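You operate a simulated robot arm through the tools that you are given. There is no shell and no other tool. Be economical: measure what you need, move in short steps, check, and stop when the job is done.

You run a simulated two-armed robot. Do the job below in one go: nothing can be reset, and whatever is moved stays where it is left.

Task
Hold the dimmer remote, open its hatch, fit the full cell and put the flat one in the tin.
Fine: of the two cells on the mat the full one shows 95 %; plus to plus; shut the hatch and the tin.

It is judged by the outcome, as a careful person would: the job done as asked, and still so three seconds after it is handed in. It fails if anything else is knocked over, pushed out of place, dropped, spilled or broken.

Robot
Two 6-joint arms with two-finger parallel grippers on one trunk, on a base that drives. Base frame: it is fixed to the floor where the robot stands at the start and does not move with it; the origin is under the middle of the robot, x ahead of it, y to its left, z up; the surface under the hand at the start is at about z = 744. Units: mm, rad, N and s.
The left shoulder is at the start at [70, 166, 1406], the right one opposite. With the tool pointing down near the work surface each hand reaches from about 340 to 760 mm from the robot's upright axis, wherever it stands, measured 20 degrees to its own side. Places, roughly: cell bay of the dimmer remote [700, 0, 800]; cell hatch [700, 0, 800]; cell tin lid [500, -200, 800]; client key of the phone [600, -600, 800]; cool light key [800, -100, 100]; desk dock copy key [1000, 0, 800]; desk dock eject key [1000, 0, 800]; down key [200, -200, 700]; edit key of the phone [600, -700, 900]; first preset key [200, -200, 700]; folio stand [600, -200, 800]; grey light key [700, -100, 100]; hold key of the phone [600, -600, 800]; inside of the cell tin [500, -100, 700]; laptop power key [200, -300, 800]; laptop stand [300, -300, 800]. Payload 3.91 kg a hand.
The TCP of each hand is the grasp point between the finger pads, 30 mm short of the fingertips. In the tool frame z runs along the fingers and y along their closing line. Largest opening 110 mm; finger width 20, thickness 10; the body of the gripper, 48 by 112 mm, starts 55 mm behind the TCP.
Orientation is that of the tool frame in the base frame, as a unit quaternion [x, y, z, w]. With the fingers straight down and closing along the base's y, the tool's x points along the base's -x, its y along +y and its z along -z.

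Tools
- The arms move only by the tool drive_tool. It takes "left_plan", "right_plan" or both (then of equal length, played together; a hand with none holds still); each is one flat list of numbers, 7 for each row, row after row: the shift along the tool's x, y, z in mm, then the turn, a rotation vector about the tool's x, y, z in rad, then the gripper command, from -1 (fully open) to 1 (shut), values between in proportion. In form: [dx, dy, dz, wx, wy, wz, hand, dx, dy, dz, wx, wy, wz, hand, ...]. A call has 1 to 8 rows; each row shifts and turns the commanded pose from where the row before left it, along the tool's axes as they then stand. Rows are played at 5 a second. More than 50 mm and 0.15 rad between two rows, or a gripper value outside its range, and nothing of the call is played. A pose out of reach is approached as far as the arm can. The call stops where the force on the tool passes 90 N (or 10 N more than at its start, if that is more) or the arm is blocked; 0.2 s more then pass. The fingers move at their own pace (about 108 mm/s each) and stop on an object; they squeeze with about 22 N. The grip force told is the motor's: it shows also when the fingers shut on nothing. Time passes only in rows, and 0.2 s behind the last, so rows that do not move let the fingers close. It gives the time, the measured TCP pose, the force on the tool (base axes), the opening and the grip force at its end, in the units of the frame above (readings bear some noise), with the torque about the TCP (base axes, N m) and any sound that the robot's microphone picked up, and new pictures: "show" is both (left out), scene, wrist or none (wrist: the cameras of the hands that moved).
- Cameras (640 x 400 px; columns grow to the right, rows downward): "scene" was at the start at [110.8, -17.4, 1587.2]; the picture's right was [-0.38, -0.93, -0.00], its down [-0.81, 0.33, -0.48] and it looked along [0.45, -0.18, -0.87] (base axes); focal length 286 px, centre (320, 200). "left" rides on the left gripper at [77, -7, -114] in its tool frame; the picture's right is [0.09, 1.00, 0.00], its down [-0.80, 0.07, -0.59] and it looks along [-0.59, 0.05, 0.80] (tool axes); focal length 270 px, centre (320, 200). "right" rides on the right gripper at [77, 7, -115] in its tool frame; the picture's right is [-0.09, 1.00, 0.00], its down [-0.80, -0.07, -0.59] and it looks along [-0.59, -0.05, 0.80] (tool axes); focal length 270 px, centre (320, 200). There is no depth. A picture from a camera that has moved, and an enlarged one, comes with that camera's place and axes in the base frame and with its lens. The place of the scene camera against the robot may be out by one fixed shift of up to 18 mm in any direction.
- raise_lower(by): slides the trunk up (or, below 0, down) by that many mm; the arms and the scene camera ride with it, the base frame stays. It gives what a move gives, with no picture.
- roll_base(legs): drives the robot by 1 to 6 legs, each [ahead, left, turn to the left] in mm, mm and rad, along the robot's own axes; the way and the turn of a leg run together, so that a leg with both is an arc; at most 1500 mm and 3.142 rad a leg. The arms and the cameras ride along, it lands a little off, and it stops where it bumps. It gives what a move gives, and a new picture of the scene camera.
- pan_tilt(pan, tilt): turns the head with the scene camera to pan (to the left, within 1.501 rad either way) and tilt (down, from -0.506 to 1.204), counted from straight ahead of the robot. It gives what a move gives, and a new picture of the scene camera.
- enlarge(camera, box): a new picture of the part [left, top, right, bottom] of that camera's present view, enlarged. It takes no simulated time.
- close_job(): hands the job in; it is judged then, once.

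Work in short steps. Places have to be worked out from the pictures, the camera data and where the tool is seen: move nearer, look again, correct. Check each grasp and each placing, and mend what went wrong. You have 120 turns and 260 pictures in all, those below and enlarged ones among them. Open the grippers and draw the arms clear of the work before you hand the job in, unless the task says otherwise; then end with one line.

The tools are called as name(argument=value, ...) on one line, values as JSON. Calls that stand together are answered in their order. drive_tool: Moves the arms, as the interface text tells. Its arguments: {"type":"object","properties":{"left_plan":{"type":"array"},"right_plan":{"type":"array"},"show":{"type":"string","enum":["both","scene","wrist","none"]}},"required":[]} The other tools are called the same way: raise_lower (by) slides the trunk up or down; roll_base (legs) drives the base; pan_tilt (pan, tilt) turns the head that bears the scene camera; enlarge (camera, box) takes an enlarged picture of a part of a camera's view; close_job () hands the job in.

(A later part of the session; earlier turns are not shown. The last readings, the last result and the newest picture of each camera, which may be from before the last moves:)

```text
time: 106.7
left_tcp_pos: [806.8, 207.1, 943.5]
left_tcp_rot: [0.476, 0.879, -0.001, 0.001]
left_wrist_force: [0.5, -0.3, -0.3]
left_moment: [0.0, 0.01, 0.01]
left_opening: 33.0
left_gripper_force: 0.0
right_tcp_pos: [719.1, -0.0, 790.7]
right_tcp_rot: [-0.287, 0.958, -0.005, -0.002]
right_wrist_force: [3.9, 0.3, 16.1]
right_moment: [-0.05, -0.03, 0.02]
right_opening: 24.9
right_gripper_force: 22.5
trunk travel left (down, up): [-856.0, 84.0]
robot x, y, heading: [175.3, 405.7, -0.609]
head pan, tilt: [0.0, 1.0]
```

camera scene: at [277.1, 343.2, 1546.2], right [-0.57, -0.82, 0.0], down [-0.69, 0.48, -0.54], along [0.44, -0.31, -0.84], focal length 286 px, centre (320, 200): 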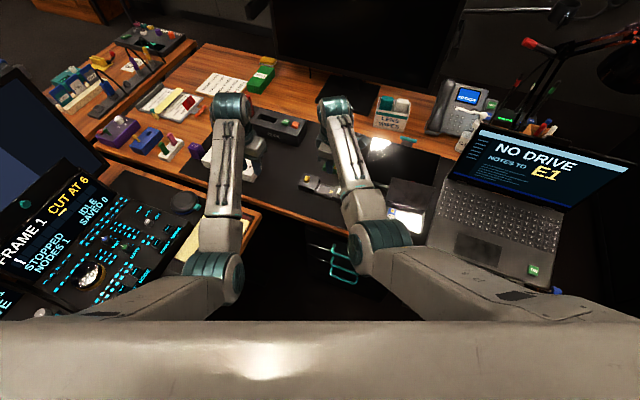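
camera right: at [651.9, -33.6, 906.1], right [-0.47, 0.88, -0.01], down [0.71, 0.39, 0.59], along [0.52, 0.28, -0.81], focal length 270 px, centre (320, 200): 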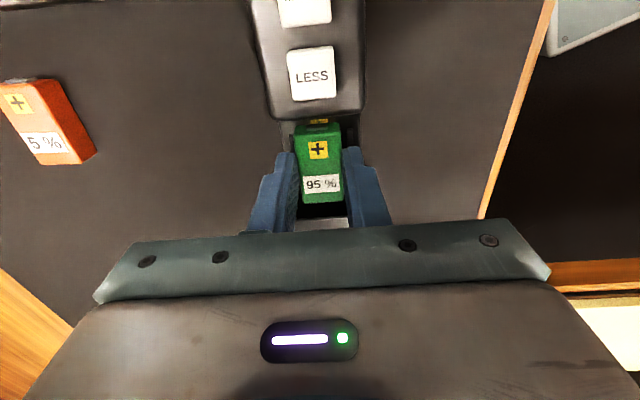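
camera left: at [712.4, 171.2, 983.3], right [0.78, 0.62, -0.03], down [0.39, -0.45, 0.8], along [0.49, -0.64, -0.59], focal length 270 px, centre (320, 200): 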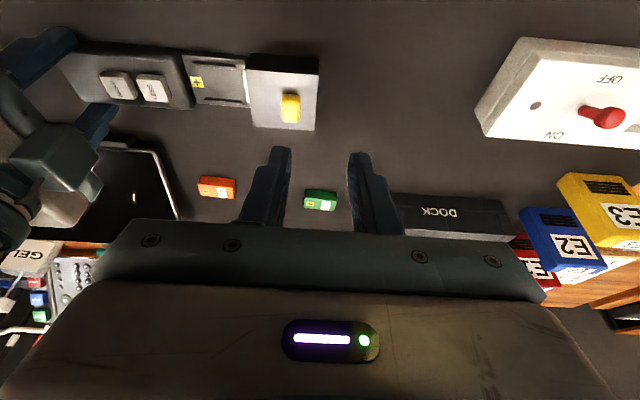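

Seated with 16 N contact. I open the fingers modestly, rise and inspect.

drive_tool(right_plan=[0, 0, -1, 0, 0, 0, 1, 0, 0, 0, 0, 0, 0, 0.3, 0, 0, 0, 0, 0, 0, 0.3, 0, 0, -20, 0, 0, 0, 0.3, 0, 0, -40, 0, 0, 0, 0.3], show="wrist")

enlarge(camera="right", box=[240, 60, 400, 185])

enlarge(camera="left", box=[90, 130, 250, 230])

```text
time: 107.9
left_tcp_pos: [806.3, 205.6, 942.0]
left_tcp_rot: [0.476, 0.879, -0.001, 0.001]
left_wrist_force: [-0.3, 0.4, -0.3]
left_moment: [-0.02, 0.01, 0.01]
left_opening: 33.1
left_gripper_force: 0.1
right_tcp_pos: [720.0, 2.4, 848.5]
right_tcp_rot: [-0.288, 0.958, -0.003, -0.004]
right_wrist_force: [0.2, 0.0, -0.3]
right_moment: [0.0, -0.01, -0.01]
right_opening: 38.5
right_gripper_force: 0.1
trunk travel left (down, up): [-856.0, 84.0]
robot x, y, heading: [175.9, 406.1, -0.604]
head pan, tilt: [0.0, 1.0]
camera right: at [652.6, -33.1, 964.0], right [-0.47, 0.88, 0.0], down [0.71, 0.39, 0.59], along [0.52, 0.28, -0.81], focal length 270 px, centre (320, 200)
```

right: 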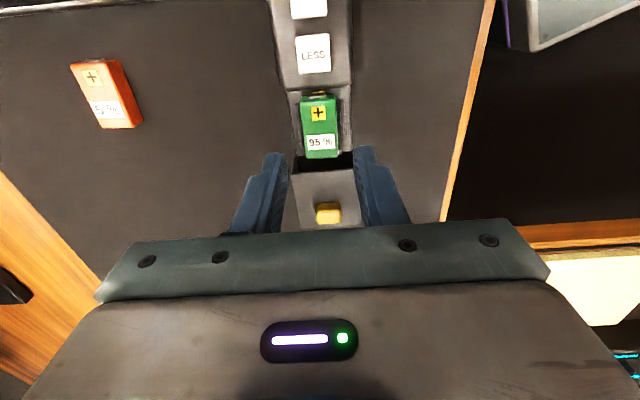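

```text
3.20 times, centred on (320, 122) of right
camera zoom: at [652.6, -33.1, 964.0], right [-0.47, 0.88, 0.0], down [0.71, 0.39, 0.59], along [0.52, 0.28, -0.81], focal length 865 px, centre (320, 448)
```

zoom: 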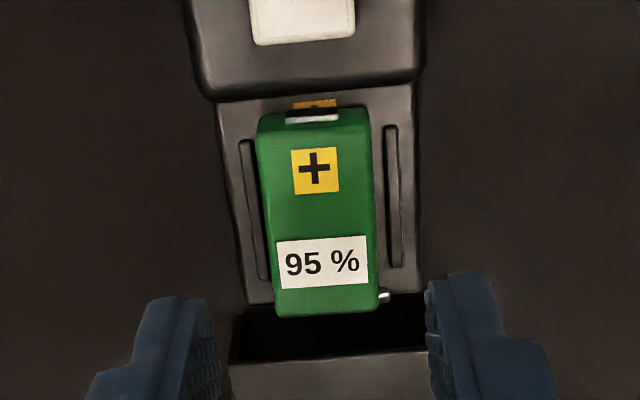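

```text
4.00 times, centred on (170, 180) of left
camera zoom: at [757.6, 266.7, 1055.0], right [0.79, 0.62, 0.0], down [0.5, -0.63, 0.6], along [0.37, -0.47, -0.8], focal length 1081 px, centre (920, 280)
```

zoom: 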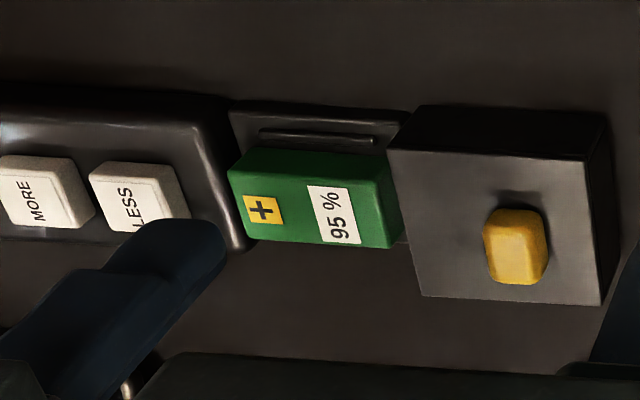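

The cell lies flat between the ribs, plus to plus. Now I reposition the base 50 mm to the right so that both hands can hold the remote and shut the hatch.

drive_tool(right_plan=[0, 0, -40, 0, 0, 0, -0.24, 0, 0, 0, 0, 0, 0, -0.24], show="none")

roll_base(legs=[[-8, -50, 0]])

```text
time: 108.5
left_tcp_pos: [806.9, 205.7, 941.7]
left_tcp_rot: [0.477, 0.879, 0.0, 0.0]
left_wrist_force: [0.7, 0.6, 1.0]
left_moment: [0.0, 0.0, 0.01]
left_opening: 33.0
left_gripper_force: 0.1
right_tcp_pos: [721.9, 1.5, 887.8]
right_tcp_rot: [-0.287, 0.958, -0.003, -0.003]
right_wrist_force: [1.0, 0.1, -0.3]
right_moment: [0.01, -0.01, 0.0]
right_opening: 68.2
right_gripper_force: 0.0
trunk travel left (down, up): [-856.0, 84.0]
robot x, y, heading: [177.2, 407.2, -0.605]
head pan, tilt: [0.0, 1.0]
```

```text
time: 109.4
left_tcp_pos: [775.9, 174.6, 939.9]
left_tcp_rot: [0.475, 0.88, -0.003, -0.001]
left_wrist_force: [-0.2, 0.3, -0.5]
left_moment: [-0.04, 0.02, 0.03]
left_opening: 32.8
left_gripper_force: 0.0
right_tcp_pos: [691.4, -30.4, 886.9]
right_tcp_rot: [-0.287, 0.958, -0.005, -0.006]
right_wrist_force: [-0.1, 0.3, -0.1]
right_moment: [-0.05, 0.01, 0.05]
right_opening: 68.0
right_gripper_force: 0.1
trunk travel left (down, up): [-856.0, 84.0]
robot x, y, heading: [137.6, 366.4, -0.605]
head pan, tilt: [0.0, 1.0]
camera scene: at [245.1, 314.0, 1546.3], right [-0.57, -0.82, 0.01], down [-0.69, 0.48, -0.54], along [0.44, -0.31, -0.84], focal length 286 px, centre (320, 200)
```

scene: 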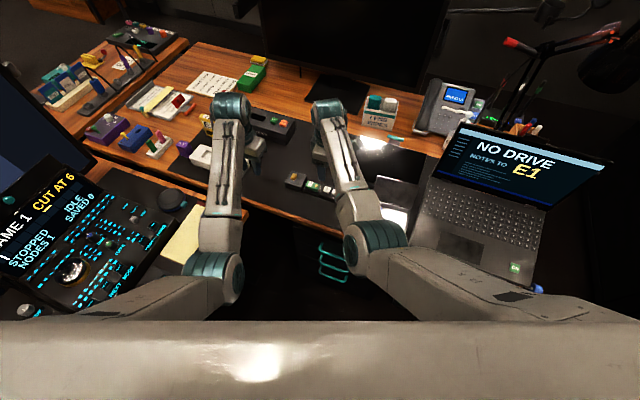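

I bring the right hand back over the handle end.

drive_tool(right_plan=[25, 3, 0, 0, 0, 0, -0.24, 25, 3, 0, 0, 0, 0, -0.24, 22.5, 3, 30, 0, 0, 0, -0.24, 0, 0, 30, 0, 0, 0, -0.24, 0, 0, 0, 0, 0, 0, -0.24], show="wrist")

```text
time: 110.6
left_tcp_pos: [772.2, 171.0, 941.8]
left_tcp_rot: [0.475, 0.88, 0.0, 0.0]
left_wrist_force: [-0.3, -0.3, -0.4]
left_moment: [-0.01, -0.03, 0.03]
left_opening: 33.0
left_gripper_force: 0.0
right_tcp_pos: [622.8, -66.5, 828.4]
right_tcp_rot: [-0.287, 0.958, -0.003, -0.004]
right_wrist_force: [-0.2, -0.2, 0.1]
right_moment: [-0.01, -0.01, -0.01]
right_opening: 68.2
right_gripper_force: 0.1
trunk travel left (down, up): [-856.0, 84.0]
robot x, y, heading: [141.0, 371.1, -0.6]
head pan, tilt: [0.0, 1.0]
camera right: at [554.6, -100.8, 943.7], right [-0.47, 0.88, -0.01], down [0.71, 0.39, 0.59], along [0.52, 0.28, -0.81], focal length 270 px, centre (320, 200)
```

right: 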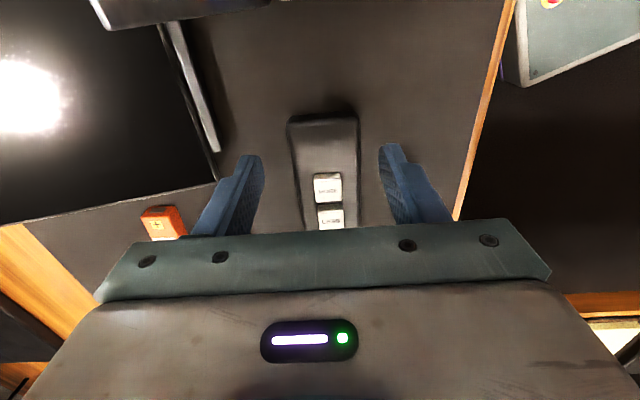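

Handle centred; I lower and grip with the right, while the left comes toward the knob.

drive_tool(right_plan=[0, 0, 25, 0, 0, 0, -0.24, 0, 0, 22, 0, 0, 0, -0.24, 0, 0, 0, 0, 0, 0, 0.2, 0, 0, 0, 0, 0, 0, 1, 0, 0, 0, 0, 0, 0, 1], left_plan=[-20, -15, 0, 0, 0, 0, 0.2, -20, -15, 0, 0, 0, 0, 0.2, -20, -15, 10, 0, 0, 0, 0.2, -20, -15, 20, 0, 0, 0, 0.2, 0, 0, 20, 0, 0, 0, 0.2], show="wrist")

```text
time: 111.8
left_tcp_pos: [767.2, 70.2, 892.0]
left_tcp_rot: [0.476, 0.88, 0.0, 0.0]
left_wrist_force: [0.6, 0.2, 0.1]
left_moment: [0.0, 0.01, -0.01]
left_opening: 44.1
left_gripper_force: 0.1
right_tcp_pos: [621.8, -67.4, 781.1]
right_tcp_rot: [-0.287, 0.958, -0.004, -0.003]
right_wrist_force: [-0.9, 0.3, -0.1]
right_moment: [-0.11, 0.09, -0.01]
right_opening: 51.5
right_gripper_force: 22.0
trunk travel left (down, up): [-856.0, 84.0]
robot x, y, heading: [138.3, 371.0, -0.604]
head pan, tilt: [0.0, 1.0]
camera right: at [554.5, -101.7, 896.2], right [-0.47, 0.88, -0.01], down [0.71, 0.39, 0.59], along [0.52, 0.28, -0.81], focal length 270 px, centre (320, 200)
camera left: at [717.6, 130.8, 1004.9], right [0.79, 0.62, 0.0], down [0.5, -0.63, 0.59], along [0.37, -0.47, -0.8], focal length 270 px, centre (320, 200)
```

right: 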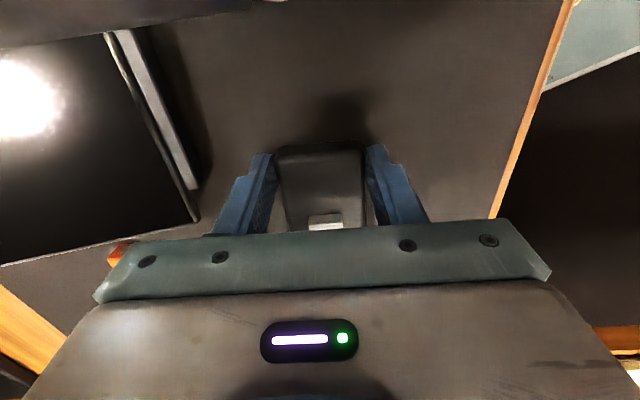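
left: 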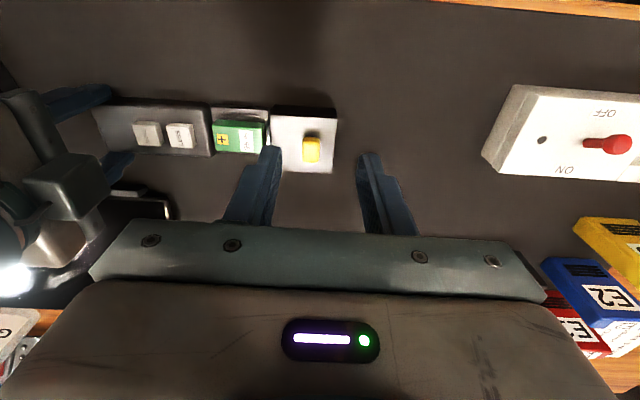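

Remote held. Knob at ≈(778, 41). I move the left hand over it and lower to z≈808.

drive_tool(left_plan=[-15, -3, 0, 0, 0, 0, 0.2, -15.8, -2.9, 0, 0, 0, 0, 0.2, 0, 0, 40, 0, 0, 0, 0.3, 0, 0, 25, 0, 0, 0, 0.3, 0, 0, 0, 0, 0, 0, 0.3], show="wrist")

```text
time: 113.0
left_tcp_pos: [776.5, 41.5, 827.1]
left_tcp_rot: [0.475, 0.88, 0.0, 0.0]
left_wrist_force: [0.0, 0.1, -0.9]
left_moment: [-0.02, 0.0, -0.03]
left_opening: 38.5
left_gripper_force: 0.0
right_tcp_pos: [622.8, -68.5, 781.2]
right_tcp_rot: [-0.287, 0.958, -0.003, -0.004]
right_wrist_force: [1.3, -0.1, -0.4]
right_moment: [-0.01, 0.11, 0.01]
right_opening: 51.5
right_gripper_force: 22.2
trunk travel left (down, up): [-856.0, 84.0]
robot x, y, heading: [141.0, 368.9, -0.606]
head pan, tilt: [0.0, 1.0]
camera left: at [729.8, 101.0, 939.7], right [0.79, 0.62, 0.0], down [0.5, -0.63, 0.59], along [0.37, -0.47, -0.8], focal length 270 px, centre (320, 200)
```

left: 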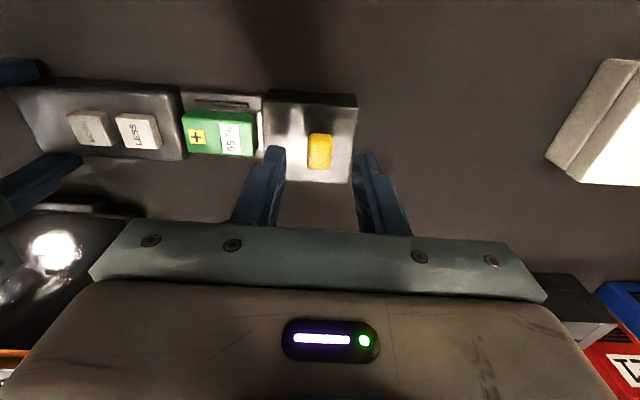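

Centred. Lower 19 mm and close on the knob.

drive_tool(left_plan=[0, 0, 19, 0, 0, 0, 0.3, 0, 0, 0, 0, 0, 0, 0.7, 0, 0, 0, 0, 0, 0, 1, 0, 0, 0, 0, 0, 0, 1], show="wrist")

```text
time: 114.0
left_tcp_pos: [778.9, 40.4, 808.4]
left_tcp_rot: [0.475, 0.88, 0.001, 0.0]
left_wrist_force: [0.8, -0.8, 1.4]
left_moment: [-0.07, -0.12, 0.26]
left_opening: 14.6
left_gripper_force: 22.5
right_tcp_pos: [621.1, -68.2, 779.8]
right_tcp_rot: [-0.287, 0.958, -0.002, -0.004]
right_wrist_force: [-1.8, 1.5, -0.1]
right_moment: [0.17, -0.09, 0.19]
right_opening: 51.4
right_gripper_force: 22.6
trunk travel left (down, up): [-856.0, 84.0]
robot x, y, heading: [139.0, 367.9, -0.607]
head pan, tilt: [0.0, 1.0]
camera left: at [729.5, 100.9, 920.9], right [0.79, 0.62, 0.0], down [0.5, -0.63, 0.59], along [0.37, -0.47, -0.8], focal length 270 px, centre (320, 200)
```

left: 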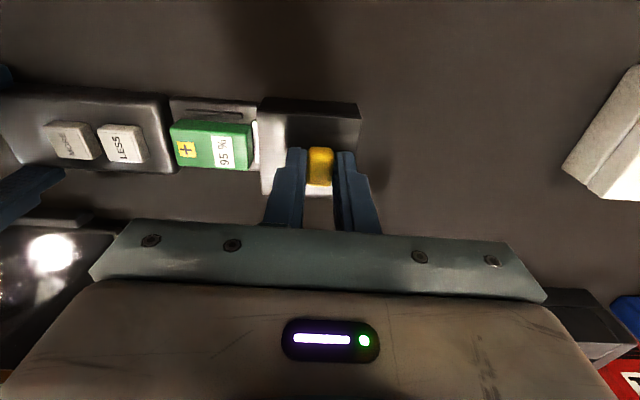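

Gripped. I slide the hatch shut in small steps, watching force.

drive_tool(left_plan=[0, -5, 0, 0, 0, 0, 1, 0, -5, 0, 0, 0, 0, 1, 0, -5, 0, 0, 0, 0, 1, 0, -5, 0, 0, 0, 0, 1, 0, 0, 0, 0, 0, 0, 1], show="wrist")

```text
time: 115.2
left_tcp_pos: [760.6, 30.5, 808.2]
left_tcp_rot: [0.476, 0.88, -0.001, 0.001]
left_wrist_force: [2.5, -3.9, 6.5]
left_moment: [-0.13, -0.06, 0.27]
left_opening: 14.6
left_gripper_force: 22.1
right_tcp_pos: [621.5, -67.2, 779.8]
right_tcp_rot: [-0.287, 0.958, -0.002, -0.004]
right_wrist_force: [-0.9, 3.8, -2.1]
right_moment: [-0.2, 0.49, 0.41]
right_opening: 51.3
right_gripper_force: 21.6
trunk travel left (down, up): [-856.0, 84.0]
robot x, y, heading: [137.1, 370.3, -0.604]
head pan, tilt: [0.0, 1.0]
camera left: at [712.1, 90.6, 920.8], right [0.79, 0.62, 0.0], down [0.5, -0.63, 0.6], along [0.37, -0.47, -0.8], focal length 270 px, centre (320, 200)
```

left: 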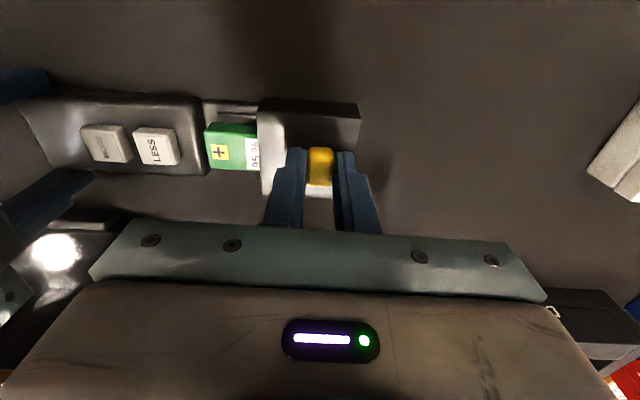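

The hatch is passing over the cell. I correct 1 mm for side and vertical loads, and continue.

drive_tool(left_plan=[-0.5, -5, -0.5, 0, 0, 0, 1, -0.5, -5, -0.5, 0, 0, 0, 1, -0.3, -5, -0.2, 0, 0, 0, 1, -0.3, -5, 0, 0, 0, 0, 1, 0, 0, 0, 0, 0, 0, 1], show="wrist")

```text
time: 116.4
left_tcp_pos: [743.9, 18.3, 808.4]
left_tcp_rot: [0.476, 0.88, 0.0, -0.001]
left_wrist_force: [2.8, -3.8, -2.3]
left_moment: [-0.2, -0.12, 0.27]
left_opening: 15.1
left_gripper_force: 22.2
right_tcp_pos: [621.8, -67.7, 781.2]
right_tcp_rot: [-0.287, 0.958, -0.003, -0.003]
right_wrist_force: [-2.5, 3.1, 2.2]
right_moment: [0.29, -0.22, 0.34]
right_opening: 51.7
right_gripper_force: 22.2
trunk travel left (down, up): [-856.0, 84.0]
robot x, y, heading: [140.2, 366.4, -0.6]
head pan, tilt: [0.0, 1.0]
camera left: at [696.3, 78.9, 921.5], right [0.79, 0.62, 0.0], down [0.5, -0.63, 0.59], along [0.37, -0.47, -0.8], focal length 270 px, centre (320, 200)
```

left: 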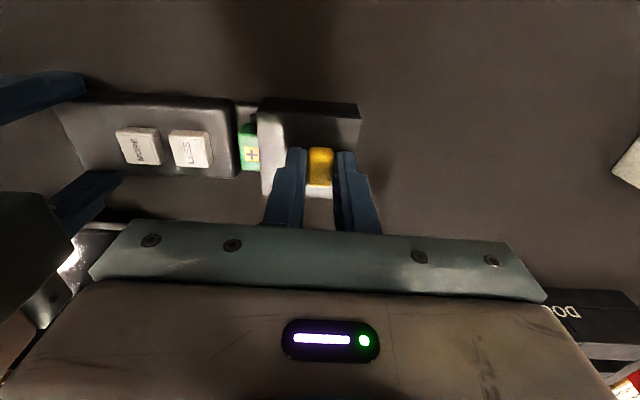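

About 17 mm remain. I continue to the stop.

drive_tool(left_plan=[-0.4, -5, 0.1, 0, 0, 0, 1, -0.4, -5, 0.1, 0, 0, 0, 1, -0.2, -4, 0, 0, 0, 0, 1, 0, -2, 0, 0, 0, 0, 1, 0, 0, 0, 0, 0, 0, 1], show="wrist")

```text
time: 117.6
left_tcp_pos: [732.8, 10.6, 808.0]
left_tcp_rot: [0.475, 0.88, 0.001, 0.0]
left_wrist_force: [-1.9, -0.5, -1.2]
left_moment: [0.01, 0.04, 0.2]
left_opening: 14.8
left_gripper_force: 22.1
right_tcp_pos: [623.1, -67.9, 780.9]
right_tcp_rot: [-0.287, 0.958, -0.004, -0.002]
right_wrist_force: [1.8, 1.4, 0.8]
right_moment: [0.04, -0.15, -0.21]
right_opening: 51.4
right_gripper_force: 21.6
trunk travel left (down, up): [-856.0, 84.0]
robot x, y, heading: [140.0, 369.3, -0.605]
head pan, tilt: [0.0, 1.0]
camera left: at [684.1, 69.5, 921.4], right [0.79, 0.62, 0.0], down [0.5, -0.63, 0.59], along [0.37, -0.47, -0.8], focal length 270 px, centre (320, 200)
```

left: 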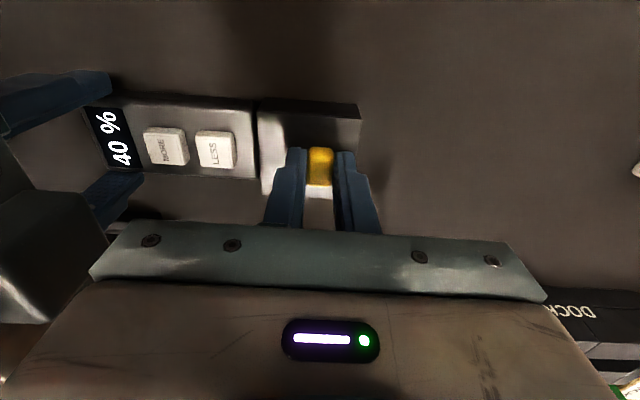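

The remote's display has come on ("40 %"), so the cell makes contact. I push 3 mm more to be sure of the stop.

drive_tool(left_plan=[0, -1.5, 0, 0, 0, 0, 1, 0, -1.5, 0, 0, 0, 0, 1, 0, 0, 0, 0, 0, 0, 1], show="none")

enlarge(camera="left", box=[190, 80, 390, 205])

```text
time: 118.4
left_tcp_pos: [730.0, 7.2, 808.5]
left_tcp_rot: [0.475, 0.88, 0.0, 0.0]
left_wrist_force: [2.7, -0.3, -5.1]
left_moment: [-0.08, -0.22, 0.17]
left_opening: 14.5
left_gripper_force: 22.1
right_tcp_pos: [621.4, -68.2, 781.1]
right_tcp_rot: [-0.288, 0.958, -0.003, -0.004]
right_wrist_force: [-2.9, 1.1, 4.2]
right_moment: [0.43, -0.44, 0.12]
right_opening: 51.1
right_gripper_force: 21.5
trunk travel left (down, up): [-856.0, 84.0]
robot x, y, heading: [139.2, 371.9, -0.606]
head pan, tilt: [0.0, 1.0]
```

```text
3.20 times, centred on (290, 142) of left
camera zoom: at [681.7, 68.0, 921.6], right [0.79, 0.62, 0.0], down [0.5, -0.63, 0.59], along [0.37, -0.47, -0.8], focal length 865 px, centre (416, 384)
```

zoom: 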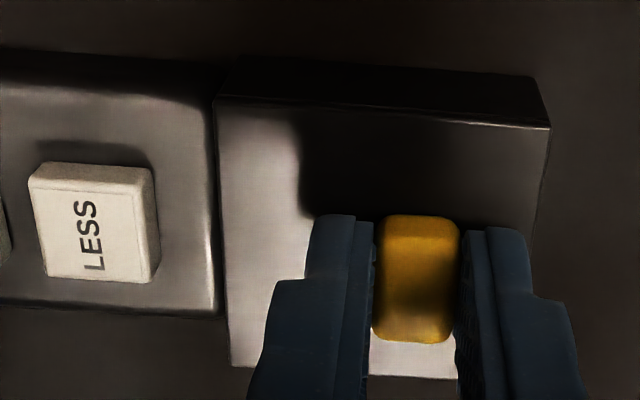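

It looks flush. One more small push to confirm the end stop by force.

drive_tool(left_plan=[0, -1.5, 0.5, 0, 0, 0, 1, 0, 0, 0, 0, 0, 0, 1], show="none")

```text
time: 119.0
left_tcp_pos: [729.1, 7.7, 808.1]
left_tcp_rot: [0.476, 0.879, 0.001, 0.001]
left_wrist_force: [7.6, 1.0, -1.2]
left_moment: [0.02, -0.2, 0.19]
left_opening: 14.8
left_gripper_force: 22.1
right_tcp_pos: [620.4, -67.9, 780.5]
right_tcp_rot: [-0.288, 0.958, -0.003, -0.004]
right_wrist_force: [-7.1, -1.0, 2.2]
right_moment: [0.18, -0.17, 0.2]
right_opening: 51.3
right_gripper_force: 21.7
trunk travel left (down, up): [-856.0, 84.0]
robot x, y, heading: [140.0, 373.4, -0.606]
head pan, tilt: [0.0, 1.0]
```

At its stop (7 N). I relax, release both hands, and lift them clear.

drive_tool(left_plan=[0, 1.2, 0, 0, 0, 0, 1, 0, 0, 0, 0, 0, 0, 0.4, 0, 0, -15, 0, 0, 0, 0.4, 0, 0, -45, 0, 0, 0, 0.4, 20, 20, -40, 0, 0, 0, 0.4, 20, 40, -20, 0, 0, 0, 0.4, 20, 40, 0, 0, 0, 0, 0.4], right_plan=[0, 0, 0, 0, 0, 0, 1, 0, 0, 0, 0, 0, 0, 1, 0, 0, 0, 0, 0, 0, 1, 0, 0, 0, 0, 0, 0, -0.24, 0, 0, 0, 0, 0, 0, -0.24, 0, 0, -20, 0, 0, 0, -0.24, 0, 0, -45, 0, 0, 0, -0.24], show="none")

drive_tool(right_plan=[0, 0, -45, 0, 0, 0, -0.24, 0, 0, 0, 0, 0, 0, -0.24], show="wrist")

roll_base(legs=[[140, 0, 0]])

enlarge(camera="right", box=[0, 0, 640, 400])

```text
time: 120.6
left_tcp_pos: [779.1, 115.0, 928.6]
left_tcp_rot: [0.476, 0.879, -0.001, 0.0]
left_wrist_force: [0.2, 0.5, 0.4]
left_moment: [-0.03, 0.02, -0.02]
left_opening: 33.0
left_gripper_force: 0.0
right_tcp_pos: [622.4, -63.8, 846.2]
right_tcp_rot: [-0.288, 0.958, -0.004, -0.005]
right_wrist_force: [0.4, -0.9, 0.3]
right_moment: [-0.01, 0.03, 0.01]
right_opening: 68.0
right_gripper_force: 0.1
trunk travel left (down, up): [-856.0, 84.0]
robot x, y, heading: [139.8, 372.8, -0.605]
head pan, tilt: [0.0, 1.0]
```

```text
time: 121.2
left_tcp_pos: [779.8, 113.7, 928.7]
left_tcp_rot: [0.476, 0.88, 0.0, 0.0]
left_wrist_force: [0.6, 0.6, -0.3]
left_moment: [-0.02, 0.0, 0.0]
left_opening: 33.0
left_gripper_force: 0.1
right_tcp_pos: [622.2, -64.2, 891.7]
right_tcp_rot: [-0.287, 0.958, -0.004, -0.004]
right_wrist_force: [-1.0, 0.4, -0.8]
right_moment: [-0.02, -0.01, 0.06]
right_opening: 68.0
right_gripper_force: 0.0
trunk travel left (down, up): [-856.0, 84.0]
robot x, y, heading: [141.1, 370.2, -0.605]
head pan, tilt: [0.0, 1.0]
camera right: at [555.8, -99.2, 1007.2], right [-0.48, 0.88, -0.01], down [0.71, 0.39, 0.59], along [0.52, 0.28, -0.81], focal length 270 px, centre (320, 200)
```

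right: 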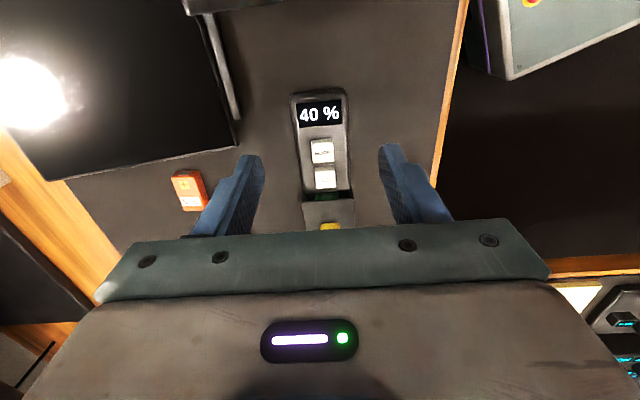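

```text
time: 122.6
left_tcp_pos: [892.7, 33.6, 930.6]
left_tcp_rot: [0.475, 0.88, 0.0, 0.001]
left_wrist_force: [-0.1, -0.1, 0.5]
left_moment: [0.0, -0.02, 0.0]
left_opening: 32.9
left_gripper_force: 0.1
right_tcp_pos: [738.2, -143.8, 892.1]
right_tcp_rot: [-0.288, 0.958, -0.004, -0.002]
right_wrist_force: [-0.1, -0.2, 0.8]
right_moment: [0.0, 0.01, -0.01]
right_opening: 68.4
right_gripper_force: 0.0
trunk travel left (down, up): [-856.0, 84.0]
robot x, y, heading: [253.5, 291.4, -0.604]
head pan, tilt: [0.0, 1.0]
camera scene: at [352.7, 230.2, 1546.8], right [-0.57, -0.82, 0.0], down [-0.69, 0.48, -0.54], along [0.45, -0.31, -0.84], focal length 286 px, centre (320, 200)
```

scene: 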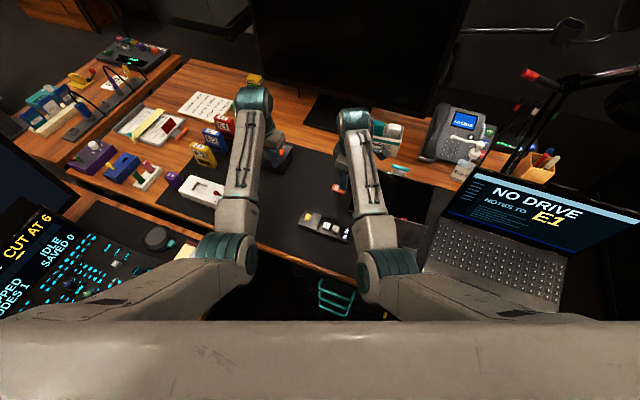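

```text
1.00 times, centred on (320, 200) of right (not enlarged: the box is as wide or as high as the picture)
camera zoom: at [670.2, -178.3, 1007.9], right [-0.48, 0.88, -0.01], down [0.71, 0.39, 0.59], along [0.52, 0.28, -0.81], focal length 270 px, centre (320, 200)
```

zoom: 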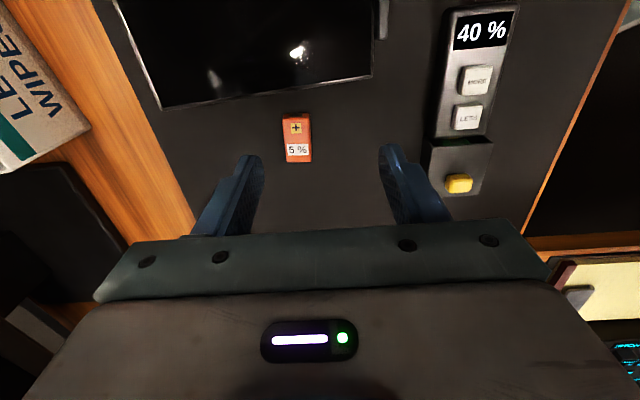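

I enlarge the remote: there seems to be a dark band at the hatch.

enlarge(camera="right", box=[400, 80, 528, 200])

enlarge(camera="scene", box=[280, 195, 376, 255])

enlarge(camera="right", box=[250, 90, 346, 180])

```text
3.33 times, centred on (464, 140) of right
camera zoom: at [670.2, -178.3, 1007.9], right [-0.48, 0.88, -0.01], down [0.71, 0.39, 0.59], along [0.52, 0.28, -0.81], focal length 901 px, centre (-160, 400)
```

zoom: 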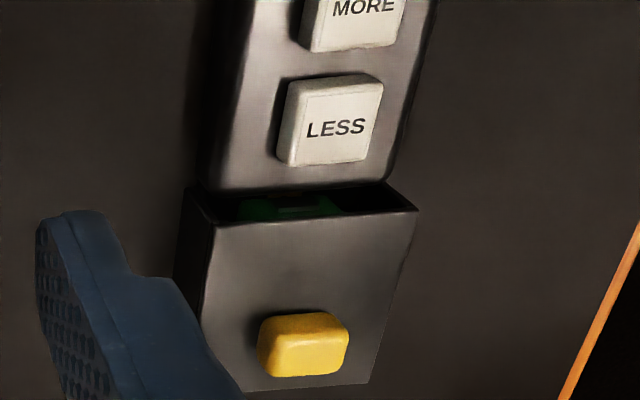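

```text
6.67 times, centred on (328, 225) of scene
camera zoom: at [352.7, 230.2, 1546.8], right [-0.57, -0.82, 0.0], down [-0.69, 0.48, -0.54], along [0.45, -0.31, -0.84], focal length 1909 px, centre (267, 33)
```

zoom: 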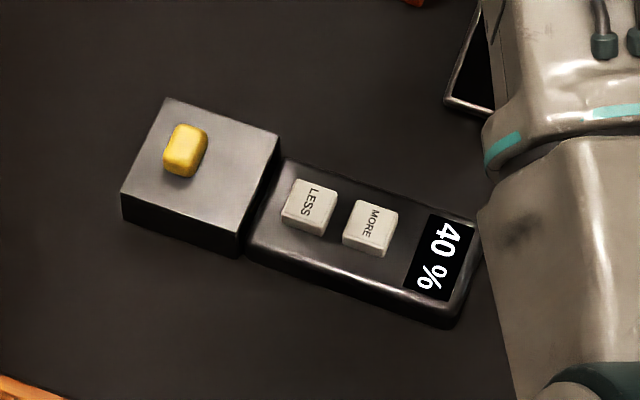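

```text
4.44 times, centred on (298, 135) of right
camera zoom: at [670.2, -178.3, 1007.9], right [-0.48, 0.88, -0.01], down [0.71, 0.39, 0.59], along [0.52, 0.28, -0.81], focal length 1201 px, centre (418, 489)
```

zoom: 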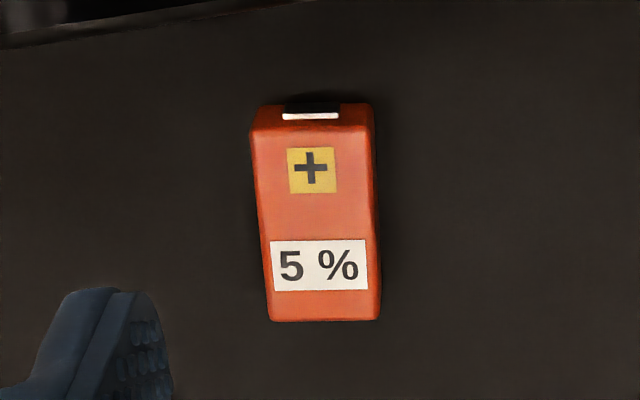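

The hatch is snug against the body (same as at the start; the cap is just taller than the body). Orange cell: centre ≈(776, −147), axis ≈28°. I move over it.

drive_tool(right_plan=[-15, -12, 0, 0, 0, 0.09, -0.1, -14.4, -11.6, 0, 0, 0, 0, -0.1, 0, 0, 40, 0, 0, 0, -0.1, 0, 0, 37, 0, 0, 0, -0.1, 0, 0, 0, 0, 0, 0, -0.1], show="wrist")

```text
time: 123.8
left_tcp_pos: [894.8, 33.6, 927.9]
left_tcp_rot: [0.475, 0.88, 0.001, 0.001]
left_wrist_force: [-0.3, 0.2, 0.1]
left_moment: [-0.01, -0.03, 0.01]
left_opening: 32.9
left_gripper_force: 0.1
right_tcp_pos: [777.9, -149.9, 814.9]
right_tcp_rot: [-0.244, 0.97, -0.004, -0.003]
right_wrist_force: [-0.9, 0.4, -0.2]
right_moment: [0.01, 0.01, 0.02]
right_opening: 60.4
right_gripper_force: 0.0
trunk travel left (down, up): [-856.0, 84.0]
robot x, y, heading: [252.7, 291.9, -0.609]
head pan, tilt: [0.0, 1.0]
camera right: at [706.8, -177.2, 930.2], right [-0.39, 0.92, -0.01], down [0.74, 0.32, 0.59], along [0.54, 0.23, -0.81], focal length 270 px, centre (320, 200)
```

right: 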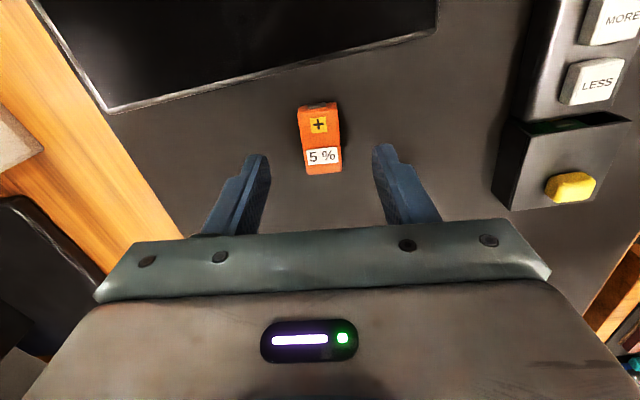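

Centred. Descend and grip.

drive_tool(right_plan=[-1, 0, 20, 0, 0, 0, -0.1, 0, 0, 14, 0, 0, 0, -0.1, 0, 0, 0, 0, 0, 0, 0.3, 0, 0, 0, 0, 0, 0, 1, 0, 0, 0, 0, 0, 0, 1], show="wrist")

```text
time: 125.0
left_tcp_pos: [894.7, 35.0, 928.9]
left_tcp_rot: [0.475, 0.88, 0.0, 0.001]
left_wrist_force: [-0.8, -0.1, 0.0]
left_moment: [0.02, 0.01, 0.03]
left_opening: 33.1
left_gripper_force: 0.1
right_tcp_pos: [777.7, -151.6, 781.1]
right_tcp_rot: [-0.245, 0.97, -0.004, -0.003]
right_wrist_force: [-0.2, 0.1, 1.1]
right_moment: [0.04, -0.01, 0.01]
right_opening: 25.0
right_gripper_force: 21.5
trunk travel left (down, up): [-856.0, 84.0]
robot x, y, heading: [257.9, 291.7, -0.606]
head pan, tilt: [0.0, 1.0]
camera right: at [706.5, -178.8, 896.5], right [-0.39, 0.92, -0.01], down [0.74, 0.32, 0.59], along [0.54, 0.23, -0.81], focal length 270 px, centre (320, 200)
```

right: 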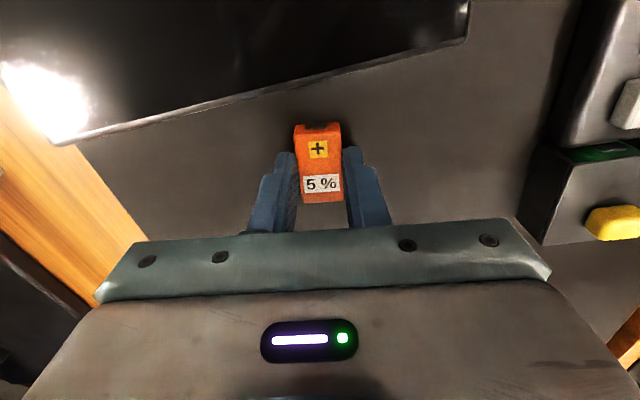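

Orange cell gripped. I lift it and drive back toward a pose where the tin is well in the right hand's area.

drive_tool(right_plan=[0, 0, -40, 0, 0, 0, 1, 0, 0, -40, 0, 0, 0, 1, 0, 0, -35, 0, 0, 0, 1, 0, 0, 0, 0, 0, 0, 1], show="none")

roll_base(legs=[[-155, -48, 0]])

enlarge(camera="right", box=[0, 0, 640, 400])

enlarge(camera="scene", box=[330, 150, 458, 250])

```text
time: 126.0
left_tcp_pos: [894.7, 33.8, 929.8]
left_tcp_rot: [0.475, 0.88, 0.0, -0.001]
left_wrist_force: [-0.5, -0.3, 0.3]
left_moment: [-0.01, 0.01, 0.01]
left_opening: 33.0
left_gripper_force: 0.1
right_tcp_pos: [777.2, -149.8, 894.3]
right_tcp_rot: [-0.244, 0.97, -0.004, -0.004]
right_wrist_force: [-0.2, -0.2, 0.2]
right_moment: [0.03, 0.01, 0.01]
right_opening: 25.1
right_gripper_force: 21.9
trunk travel left (down, up): [-856.0, 84.0]
robot x, y, heading: [258.4, 287.6, -0.603]
head pan, tilt: [0.0, 1.0]
```

```text
time: 127.4
left_tcp_pos: [743.0, 79.8, 926.5]
left_tcp_rot: [0.476, 0.88, 0.0, -0.001]
left_wrist_force: [0.7, 0.7, -0.3]
left_moment: [0.0, 0.01, 0.0]
left_opening: 33.1
left_gripper_force: 0.0
right_tcp_pos: [625.4, -103.6, 892.5]
right_tcp_rot: [-0.244, 0.97, -0.003, -0.003]
right_wrist_force: [0.4, 0.0, -1.1]
right_moment: [0.0, 0.03, -0.01]
right_opening: 24.9
right_gripper_force: 21.6
trunk travel left (down, up): [-856.0, 84.0]
robot x, y, heading: [102.7, 335.3, -0.601]
head pan, tilt: [0.0, 1.0]
camera scene: at [205.0, 274.2, 1546.2], right [-0.57, -0.82, 0.0], down [-0.69, 0.48, -0.54], along [0.44, -0.31, -0.84], focal length 286 px, centre (320, 200)
```

scene: 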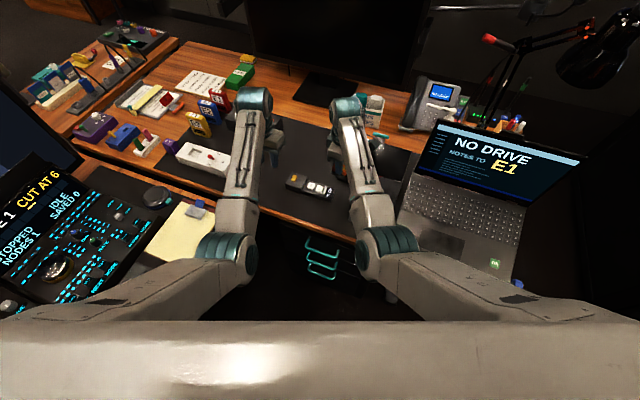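

```text
1.00 times, centred on (320, 200) of right (not enlarged: the box is as wide or as high as the picture)
camera zoom: at [555.0, -132.5, 1008.5], right [-0.39, 0.92, 0.0], down [0.74, 0.32, 0.59], along [0.54, 0.23, -0.81], focal length 270 px, centre (320, 200)
```

zoom: 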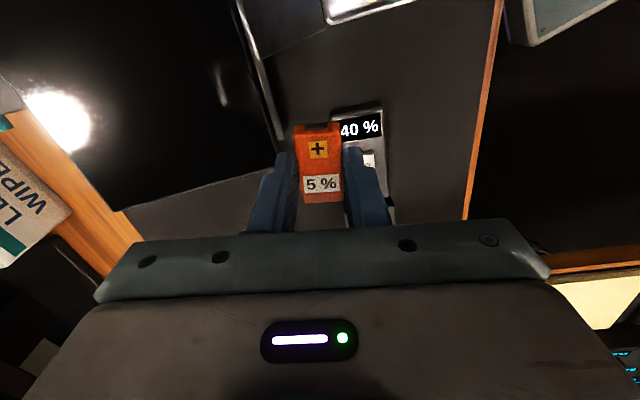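

```text
4.00 times, centred on (394, 200) of scene
camera zoom: at [205.0, 274.2, 1546.2], right [-0.57, -0.82, 0.0], down [-0.69, 0.48, -0.54], along [0.44, -0.31, -0.84], focal length 1146 px, centre (24, 200)
```

zoom: 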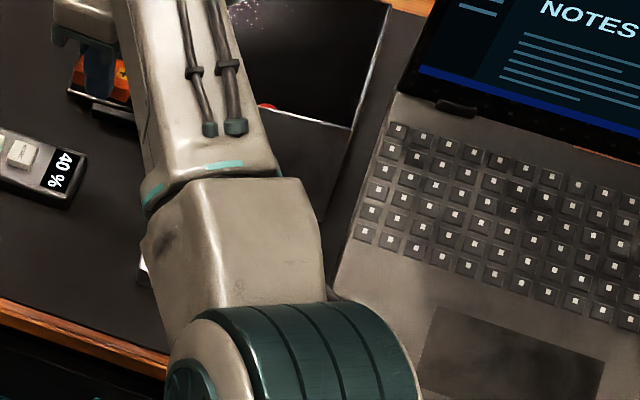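

I turn slightly to align with the tin (≈40°) and move over its free half.

drive_tool(right_plan=[0, 0, 0, 0, 0, -0.1, 1, 0, 0, 0, 0, 0, -0.1, 1, 28.4, 14.4, 0, 0, 0, 0, 1, 28.4, 14.4, 0, 0, 0, 0, 1, 28.4, 14.4, 0, 0, 0, 0, 1, 28.4, 14.4, 0, 0, 0, 0, 1, 28.4, 14.4, 0, 0, 0, 0, 1, 0, 0, 0, 0, 0, 0, 1], show="both")

```text
time: 129.2
left_tcp_pos: [742.1, 80.0, 927.8]
left_tcp_rot: [0.476, 0.88, 0.0, 0.0]
left_wrist_force: [0.6, -0.3, -0.5]
left_moment: [0.01, 0.01, 0.01]
left_opening: 33.3
left_gripper_force: 0.0
right_tcp_pos: [469.3, -136.4, 893.3]
right_tcp_rot: [-0.339, 0.941, -0.004, -0.004]
right_wrist_force: [-0.2, -0.3, -0.4]
right_moment: [-0.02, 0.02, 0.02]
right_opening: 25.0
right_gripper_force: 22.2
trunk travel left (down, up): [-856.0, 84.0]
robot x, y, heading: [102.2, 337.0, -0.607]
head pan, tilt: [0.0, 1.0]
camera scene: at [202.7, 275.6, 1546.5], right [-0.57, -0.82, 0.0], down [-0.69, 0.48, -0.54], along [0.44, -0.31, -0.84], focal length 286 px, centre (320, 200)
camera right: at [406.4, -179.1, 1009.0], right [-0.57, 0.82, 0.0], down [0.66, 0.46, 0.59], along [0.48, 0.33, -0.81], focal length 270 px, centre (320, 200)
```

scene: 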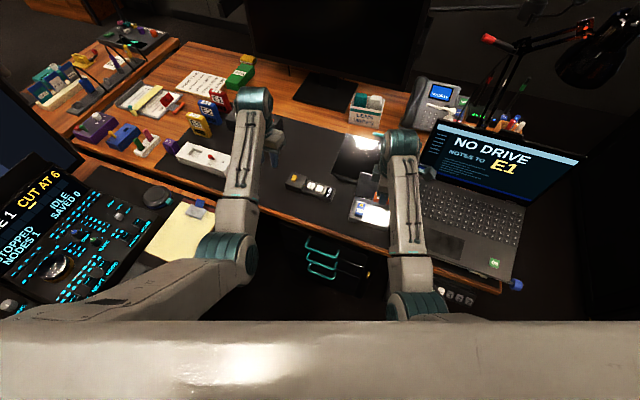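
right: 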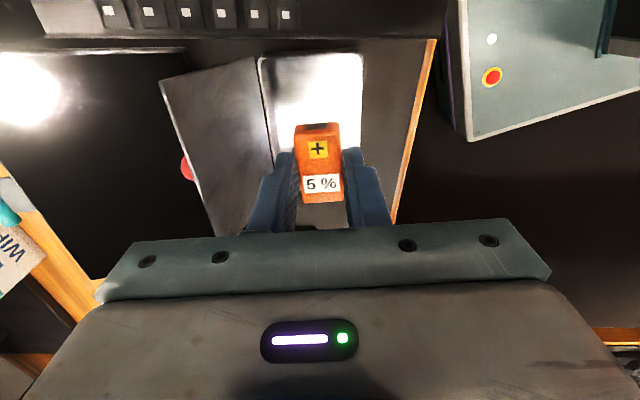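

The tin's free half is directly below; I trim and descend to z≈825 to check.

drive_tool(right_plan=[3, -3.5, 20, 0, 0, 0, 1, 0, 0, 30, 0, 0, 0, 1, 0, 0, 18, 0, 0, 0, 1, 0, 0, 0, 0, 0, 0, 1], show="wrist")

```text
time: 130.2
left_tcp_pos: [741.0, 80.4, 929.3]
left_tcp_rot: [0.476, 0.88, 0.0, 0.0]
left_wrist_force: [-0.1, -0.1, 0.2]
left_moment: [0.01, 0.01, 0.02]
left_opening: 33.1
left_gripper_force: 0.1
right_tcp_pos: [468.3, -143.0, 827.4]
right_tcp_rot: [-0.34, 0.94, -0.004, -0.003]
right_wrist_force: [0.1, 0.0, -0.5]
right_moment: [0.0, -0.04, 0.02]
right_opening: 25.2
right_gripper_force: 22.5
trunk travel left (down, up): [-856.0, 84.0]
robot x, y, heading: [99.3, 334.7, -0.61]
head pan, tilt: [0.0, 1.0]
camera right: at [404.7, -185.3, 943.1], right [-0.57, 0.82, 0.0], down [0.66, 0.46, 0.59], along [0.49, 0.33, -0.81], focal length 270 px, centre (320, 200)
```

right: 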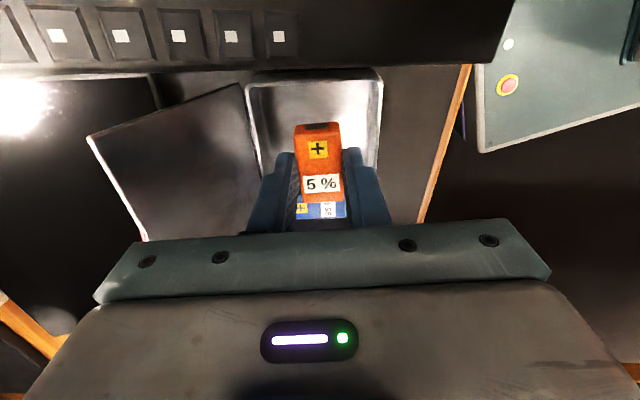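

Good position; I shift 6 mm away from the blue cell and lower into the tin.

drive_tool(right_plan=[6, 0, 15, 0, 0, 0, 1, 0, 0, 15, 0, 0, 0, 1, 0, 0, 8, 0, 0, 0, 1, 0, 0, 0, 0, 0, 0, 1], show="wrist")

```text
time: 131.2
left_tcp_pos: [741.2, 79.1, 928.0]
left_tcp_rot: [0.476, 0.88, -0.001, 0.001]
left_wrist_force: [-0.3, 0.1, -0.2]
left_moment: [0.02, -0.01, 0.02]
left_opening: 33.1
left_gripper_force: 0.1
right_tcp_pos: [464.6, -148.4, 788.8]
right_tcp_rot: [-0.339, 0.941, -0.002, -0.003]
right_wrist_force: [0.0, 0.4, -0.4]
right_moment: [0.01, 0.03, -0.02]
right_opening: 24.8
right_gripper_force: 22.5
trunk travel left (down, up): [-856.0, 84.0]
robot x, y, heading: [102.1, 335.5, -0.604]
head pan, tilt: [0.0, 1.0]
camera right: at [399.8, -190.0, 904.6], right [-0.57, 0.82, 0.0], down [0.66, 0.46, 0.59], along [0.49, 0.33, -0.81], focal length 270 px, centre (320, 200)
```

right: 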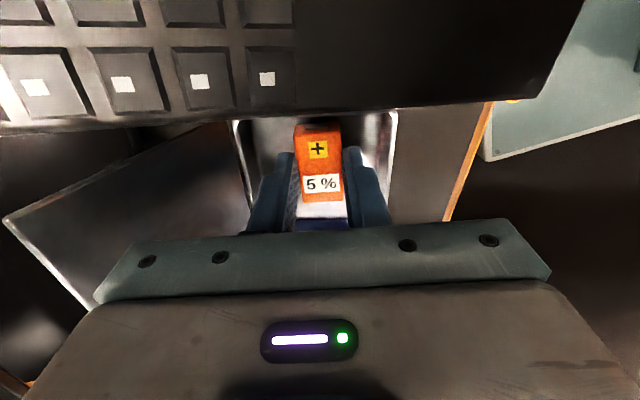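

Inside the tin with no contact yet. A few more millimetres down.

drive_tool(right_plan=[0, 0, 2, 0, 0, 0, 1, 0, 0, 1.5, 0, 0, 0, 1, 0, 0, 0, 0, 0, 0, 1], show="none")

```text
time: 132.0
left_tcp_pos: [741.2, 80.4, 928.4]
left_tcp_rot: [0.476, 0.88, -0.001, 0.001]
left_wrist_force: [-0.5, 0.0, -0.3]
left_moment: [0.01, 0.02, 0.02]
left_opening: 33.1
left_gripper_force: 0.1
right_tcp_pos: [463.6, -148.0, 785.3]
right_tcp_rot: [-0.34, 0.94, -0.004, -0.003]
right_wrist_force: [0.2, -0.4, 0.1]
right_moment: [0.02, -0.01, 0.04]
right_opening: 25.0
right_gripper_force: 21.9
trunk travel left (down, up): [-856.0, 84.0]
robot x, y, heading: [101.6, 334.4, -0.609]
head pan, tilt: [0.0, 1.0]
```

drive_tool(right_plan=[0, 0, 1.5, 0, 0, 0, 1, 0, 0, 1, 0, 0, 0, 1, 0, 0, 0, 0, 0, 0, 1], show="none")

```text
time: 132.8
left_tcp_pos: [740.5, 79.6, 929.7]
left_tcp_rot: [0.475, 0.88, 0.0, -0.001]
left_wrist_force: [0.7, -0.1, -0.1]
left_moment: [-0.03, -0.02, -0.02]
left_opening: 32.9
left_gripper_force: 0.1
right_tcp_pos: [463.4, -146.4, 784.1]
right_tcp_rot: [-0.34, 0.94, -0.003, -0.003]
right_wrist_force: [0.3, -0.9, 4.0]
right_moment: [0.04, -0.03, 0.0]
right_opening: 24.9
right_gripper_force: 21.9
trunk travel left (down, up): [-856.0, 84.0]
robot x, y, heading: [100.1, 333.4, -0.605]
head pan, tilt: [0.0, 1.0]
```

Touching the floor of the tin (4 N). I open to ~38 mm and rise straight up.

drive_tool(right_plan=[0, 0, 0, 0, 0, 0, 0.3, 0, 0, 0, 0, 0, 0, 0.3, 0, 0, -20, 0, 0, 0, 0.3, 0, 0, -40, 0, 0, 0, 0.3, 0, 0, -45, 0, 0, 0, 0.3], show="wrist")

enlarge(camera="right", box=[140, 40, 400, 240])

```text
time: 134.0
left_tcp_pos: [740.5, 80.5, 928.7]
left_tcp_rot: [0.476, 0.88, 0.0, -0.001]
left_wrist_force: [0.0, 0.1, 0.8]
left_moment: [-0.02, 0.0, 0.01]
left_opening: 33.0
left_gripper_force: 0.0
right_tcp_pos: [465.8, -146.8, 888.5]
right_tcp_rot: [-0.34, 0.941, -0.004, -0.003]
right_wrist_force: [-0.3, 0.2, 0.3]
right_moment: [0.02, 0.02, 0.0]
right_opening: 38.3
right_gripper_force: 0.1
trunk travel left (down, up): [-856.0, 84.0]
robot x, y, heading: [103.2, 335.8, -0.608]
head pan, tilt: [0.0, 1.0]
camera right: at [402.5, -188.5, 1004.2], right [-0.57, 0.82, 0.0], down [0.66, 0.46, 0.59], along [0.48, 0.33, -0.81], focal length 270 px, centre (320, 200)
```

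right: 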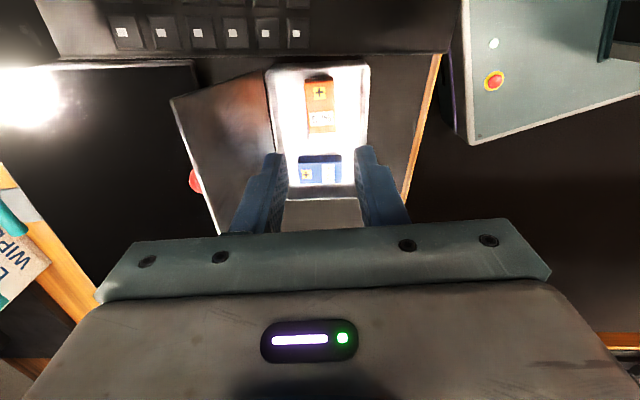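

```text
2.00 times, centred on (270, 140) of right
camera zoom: at [402.5, -188.5, 1004.2], right [-0.57, 0.82, 0.0], down [0.66, 0.46, 0.59], along [0.48, 0.33, -0.81], focal length 541 px, centre (420, 320)
```

zoom: 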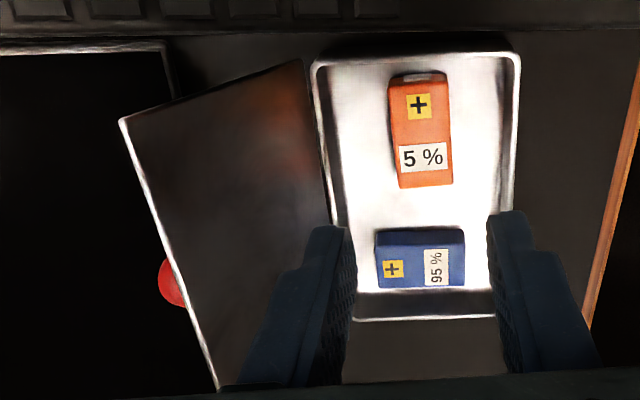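

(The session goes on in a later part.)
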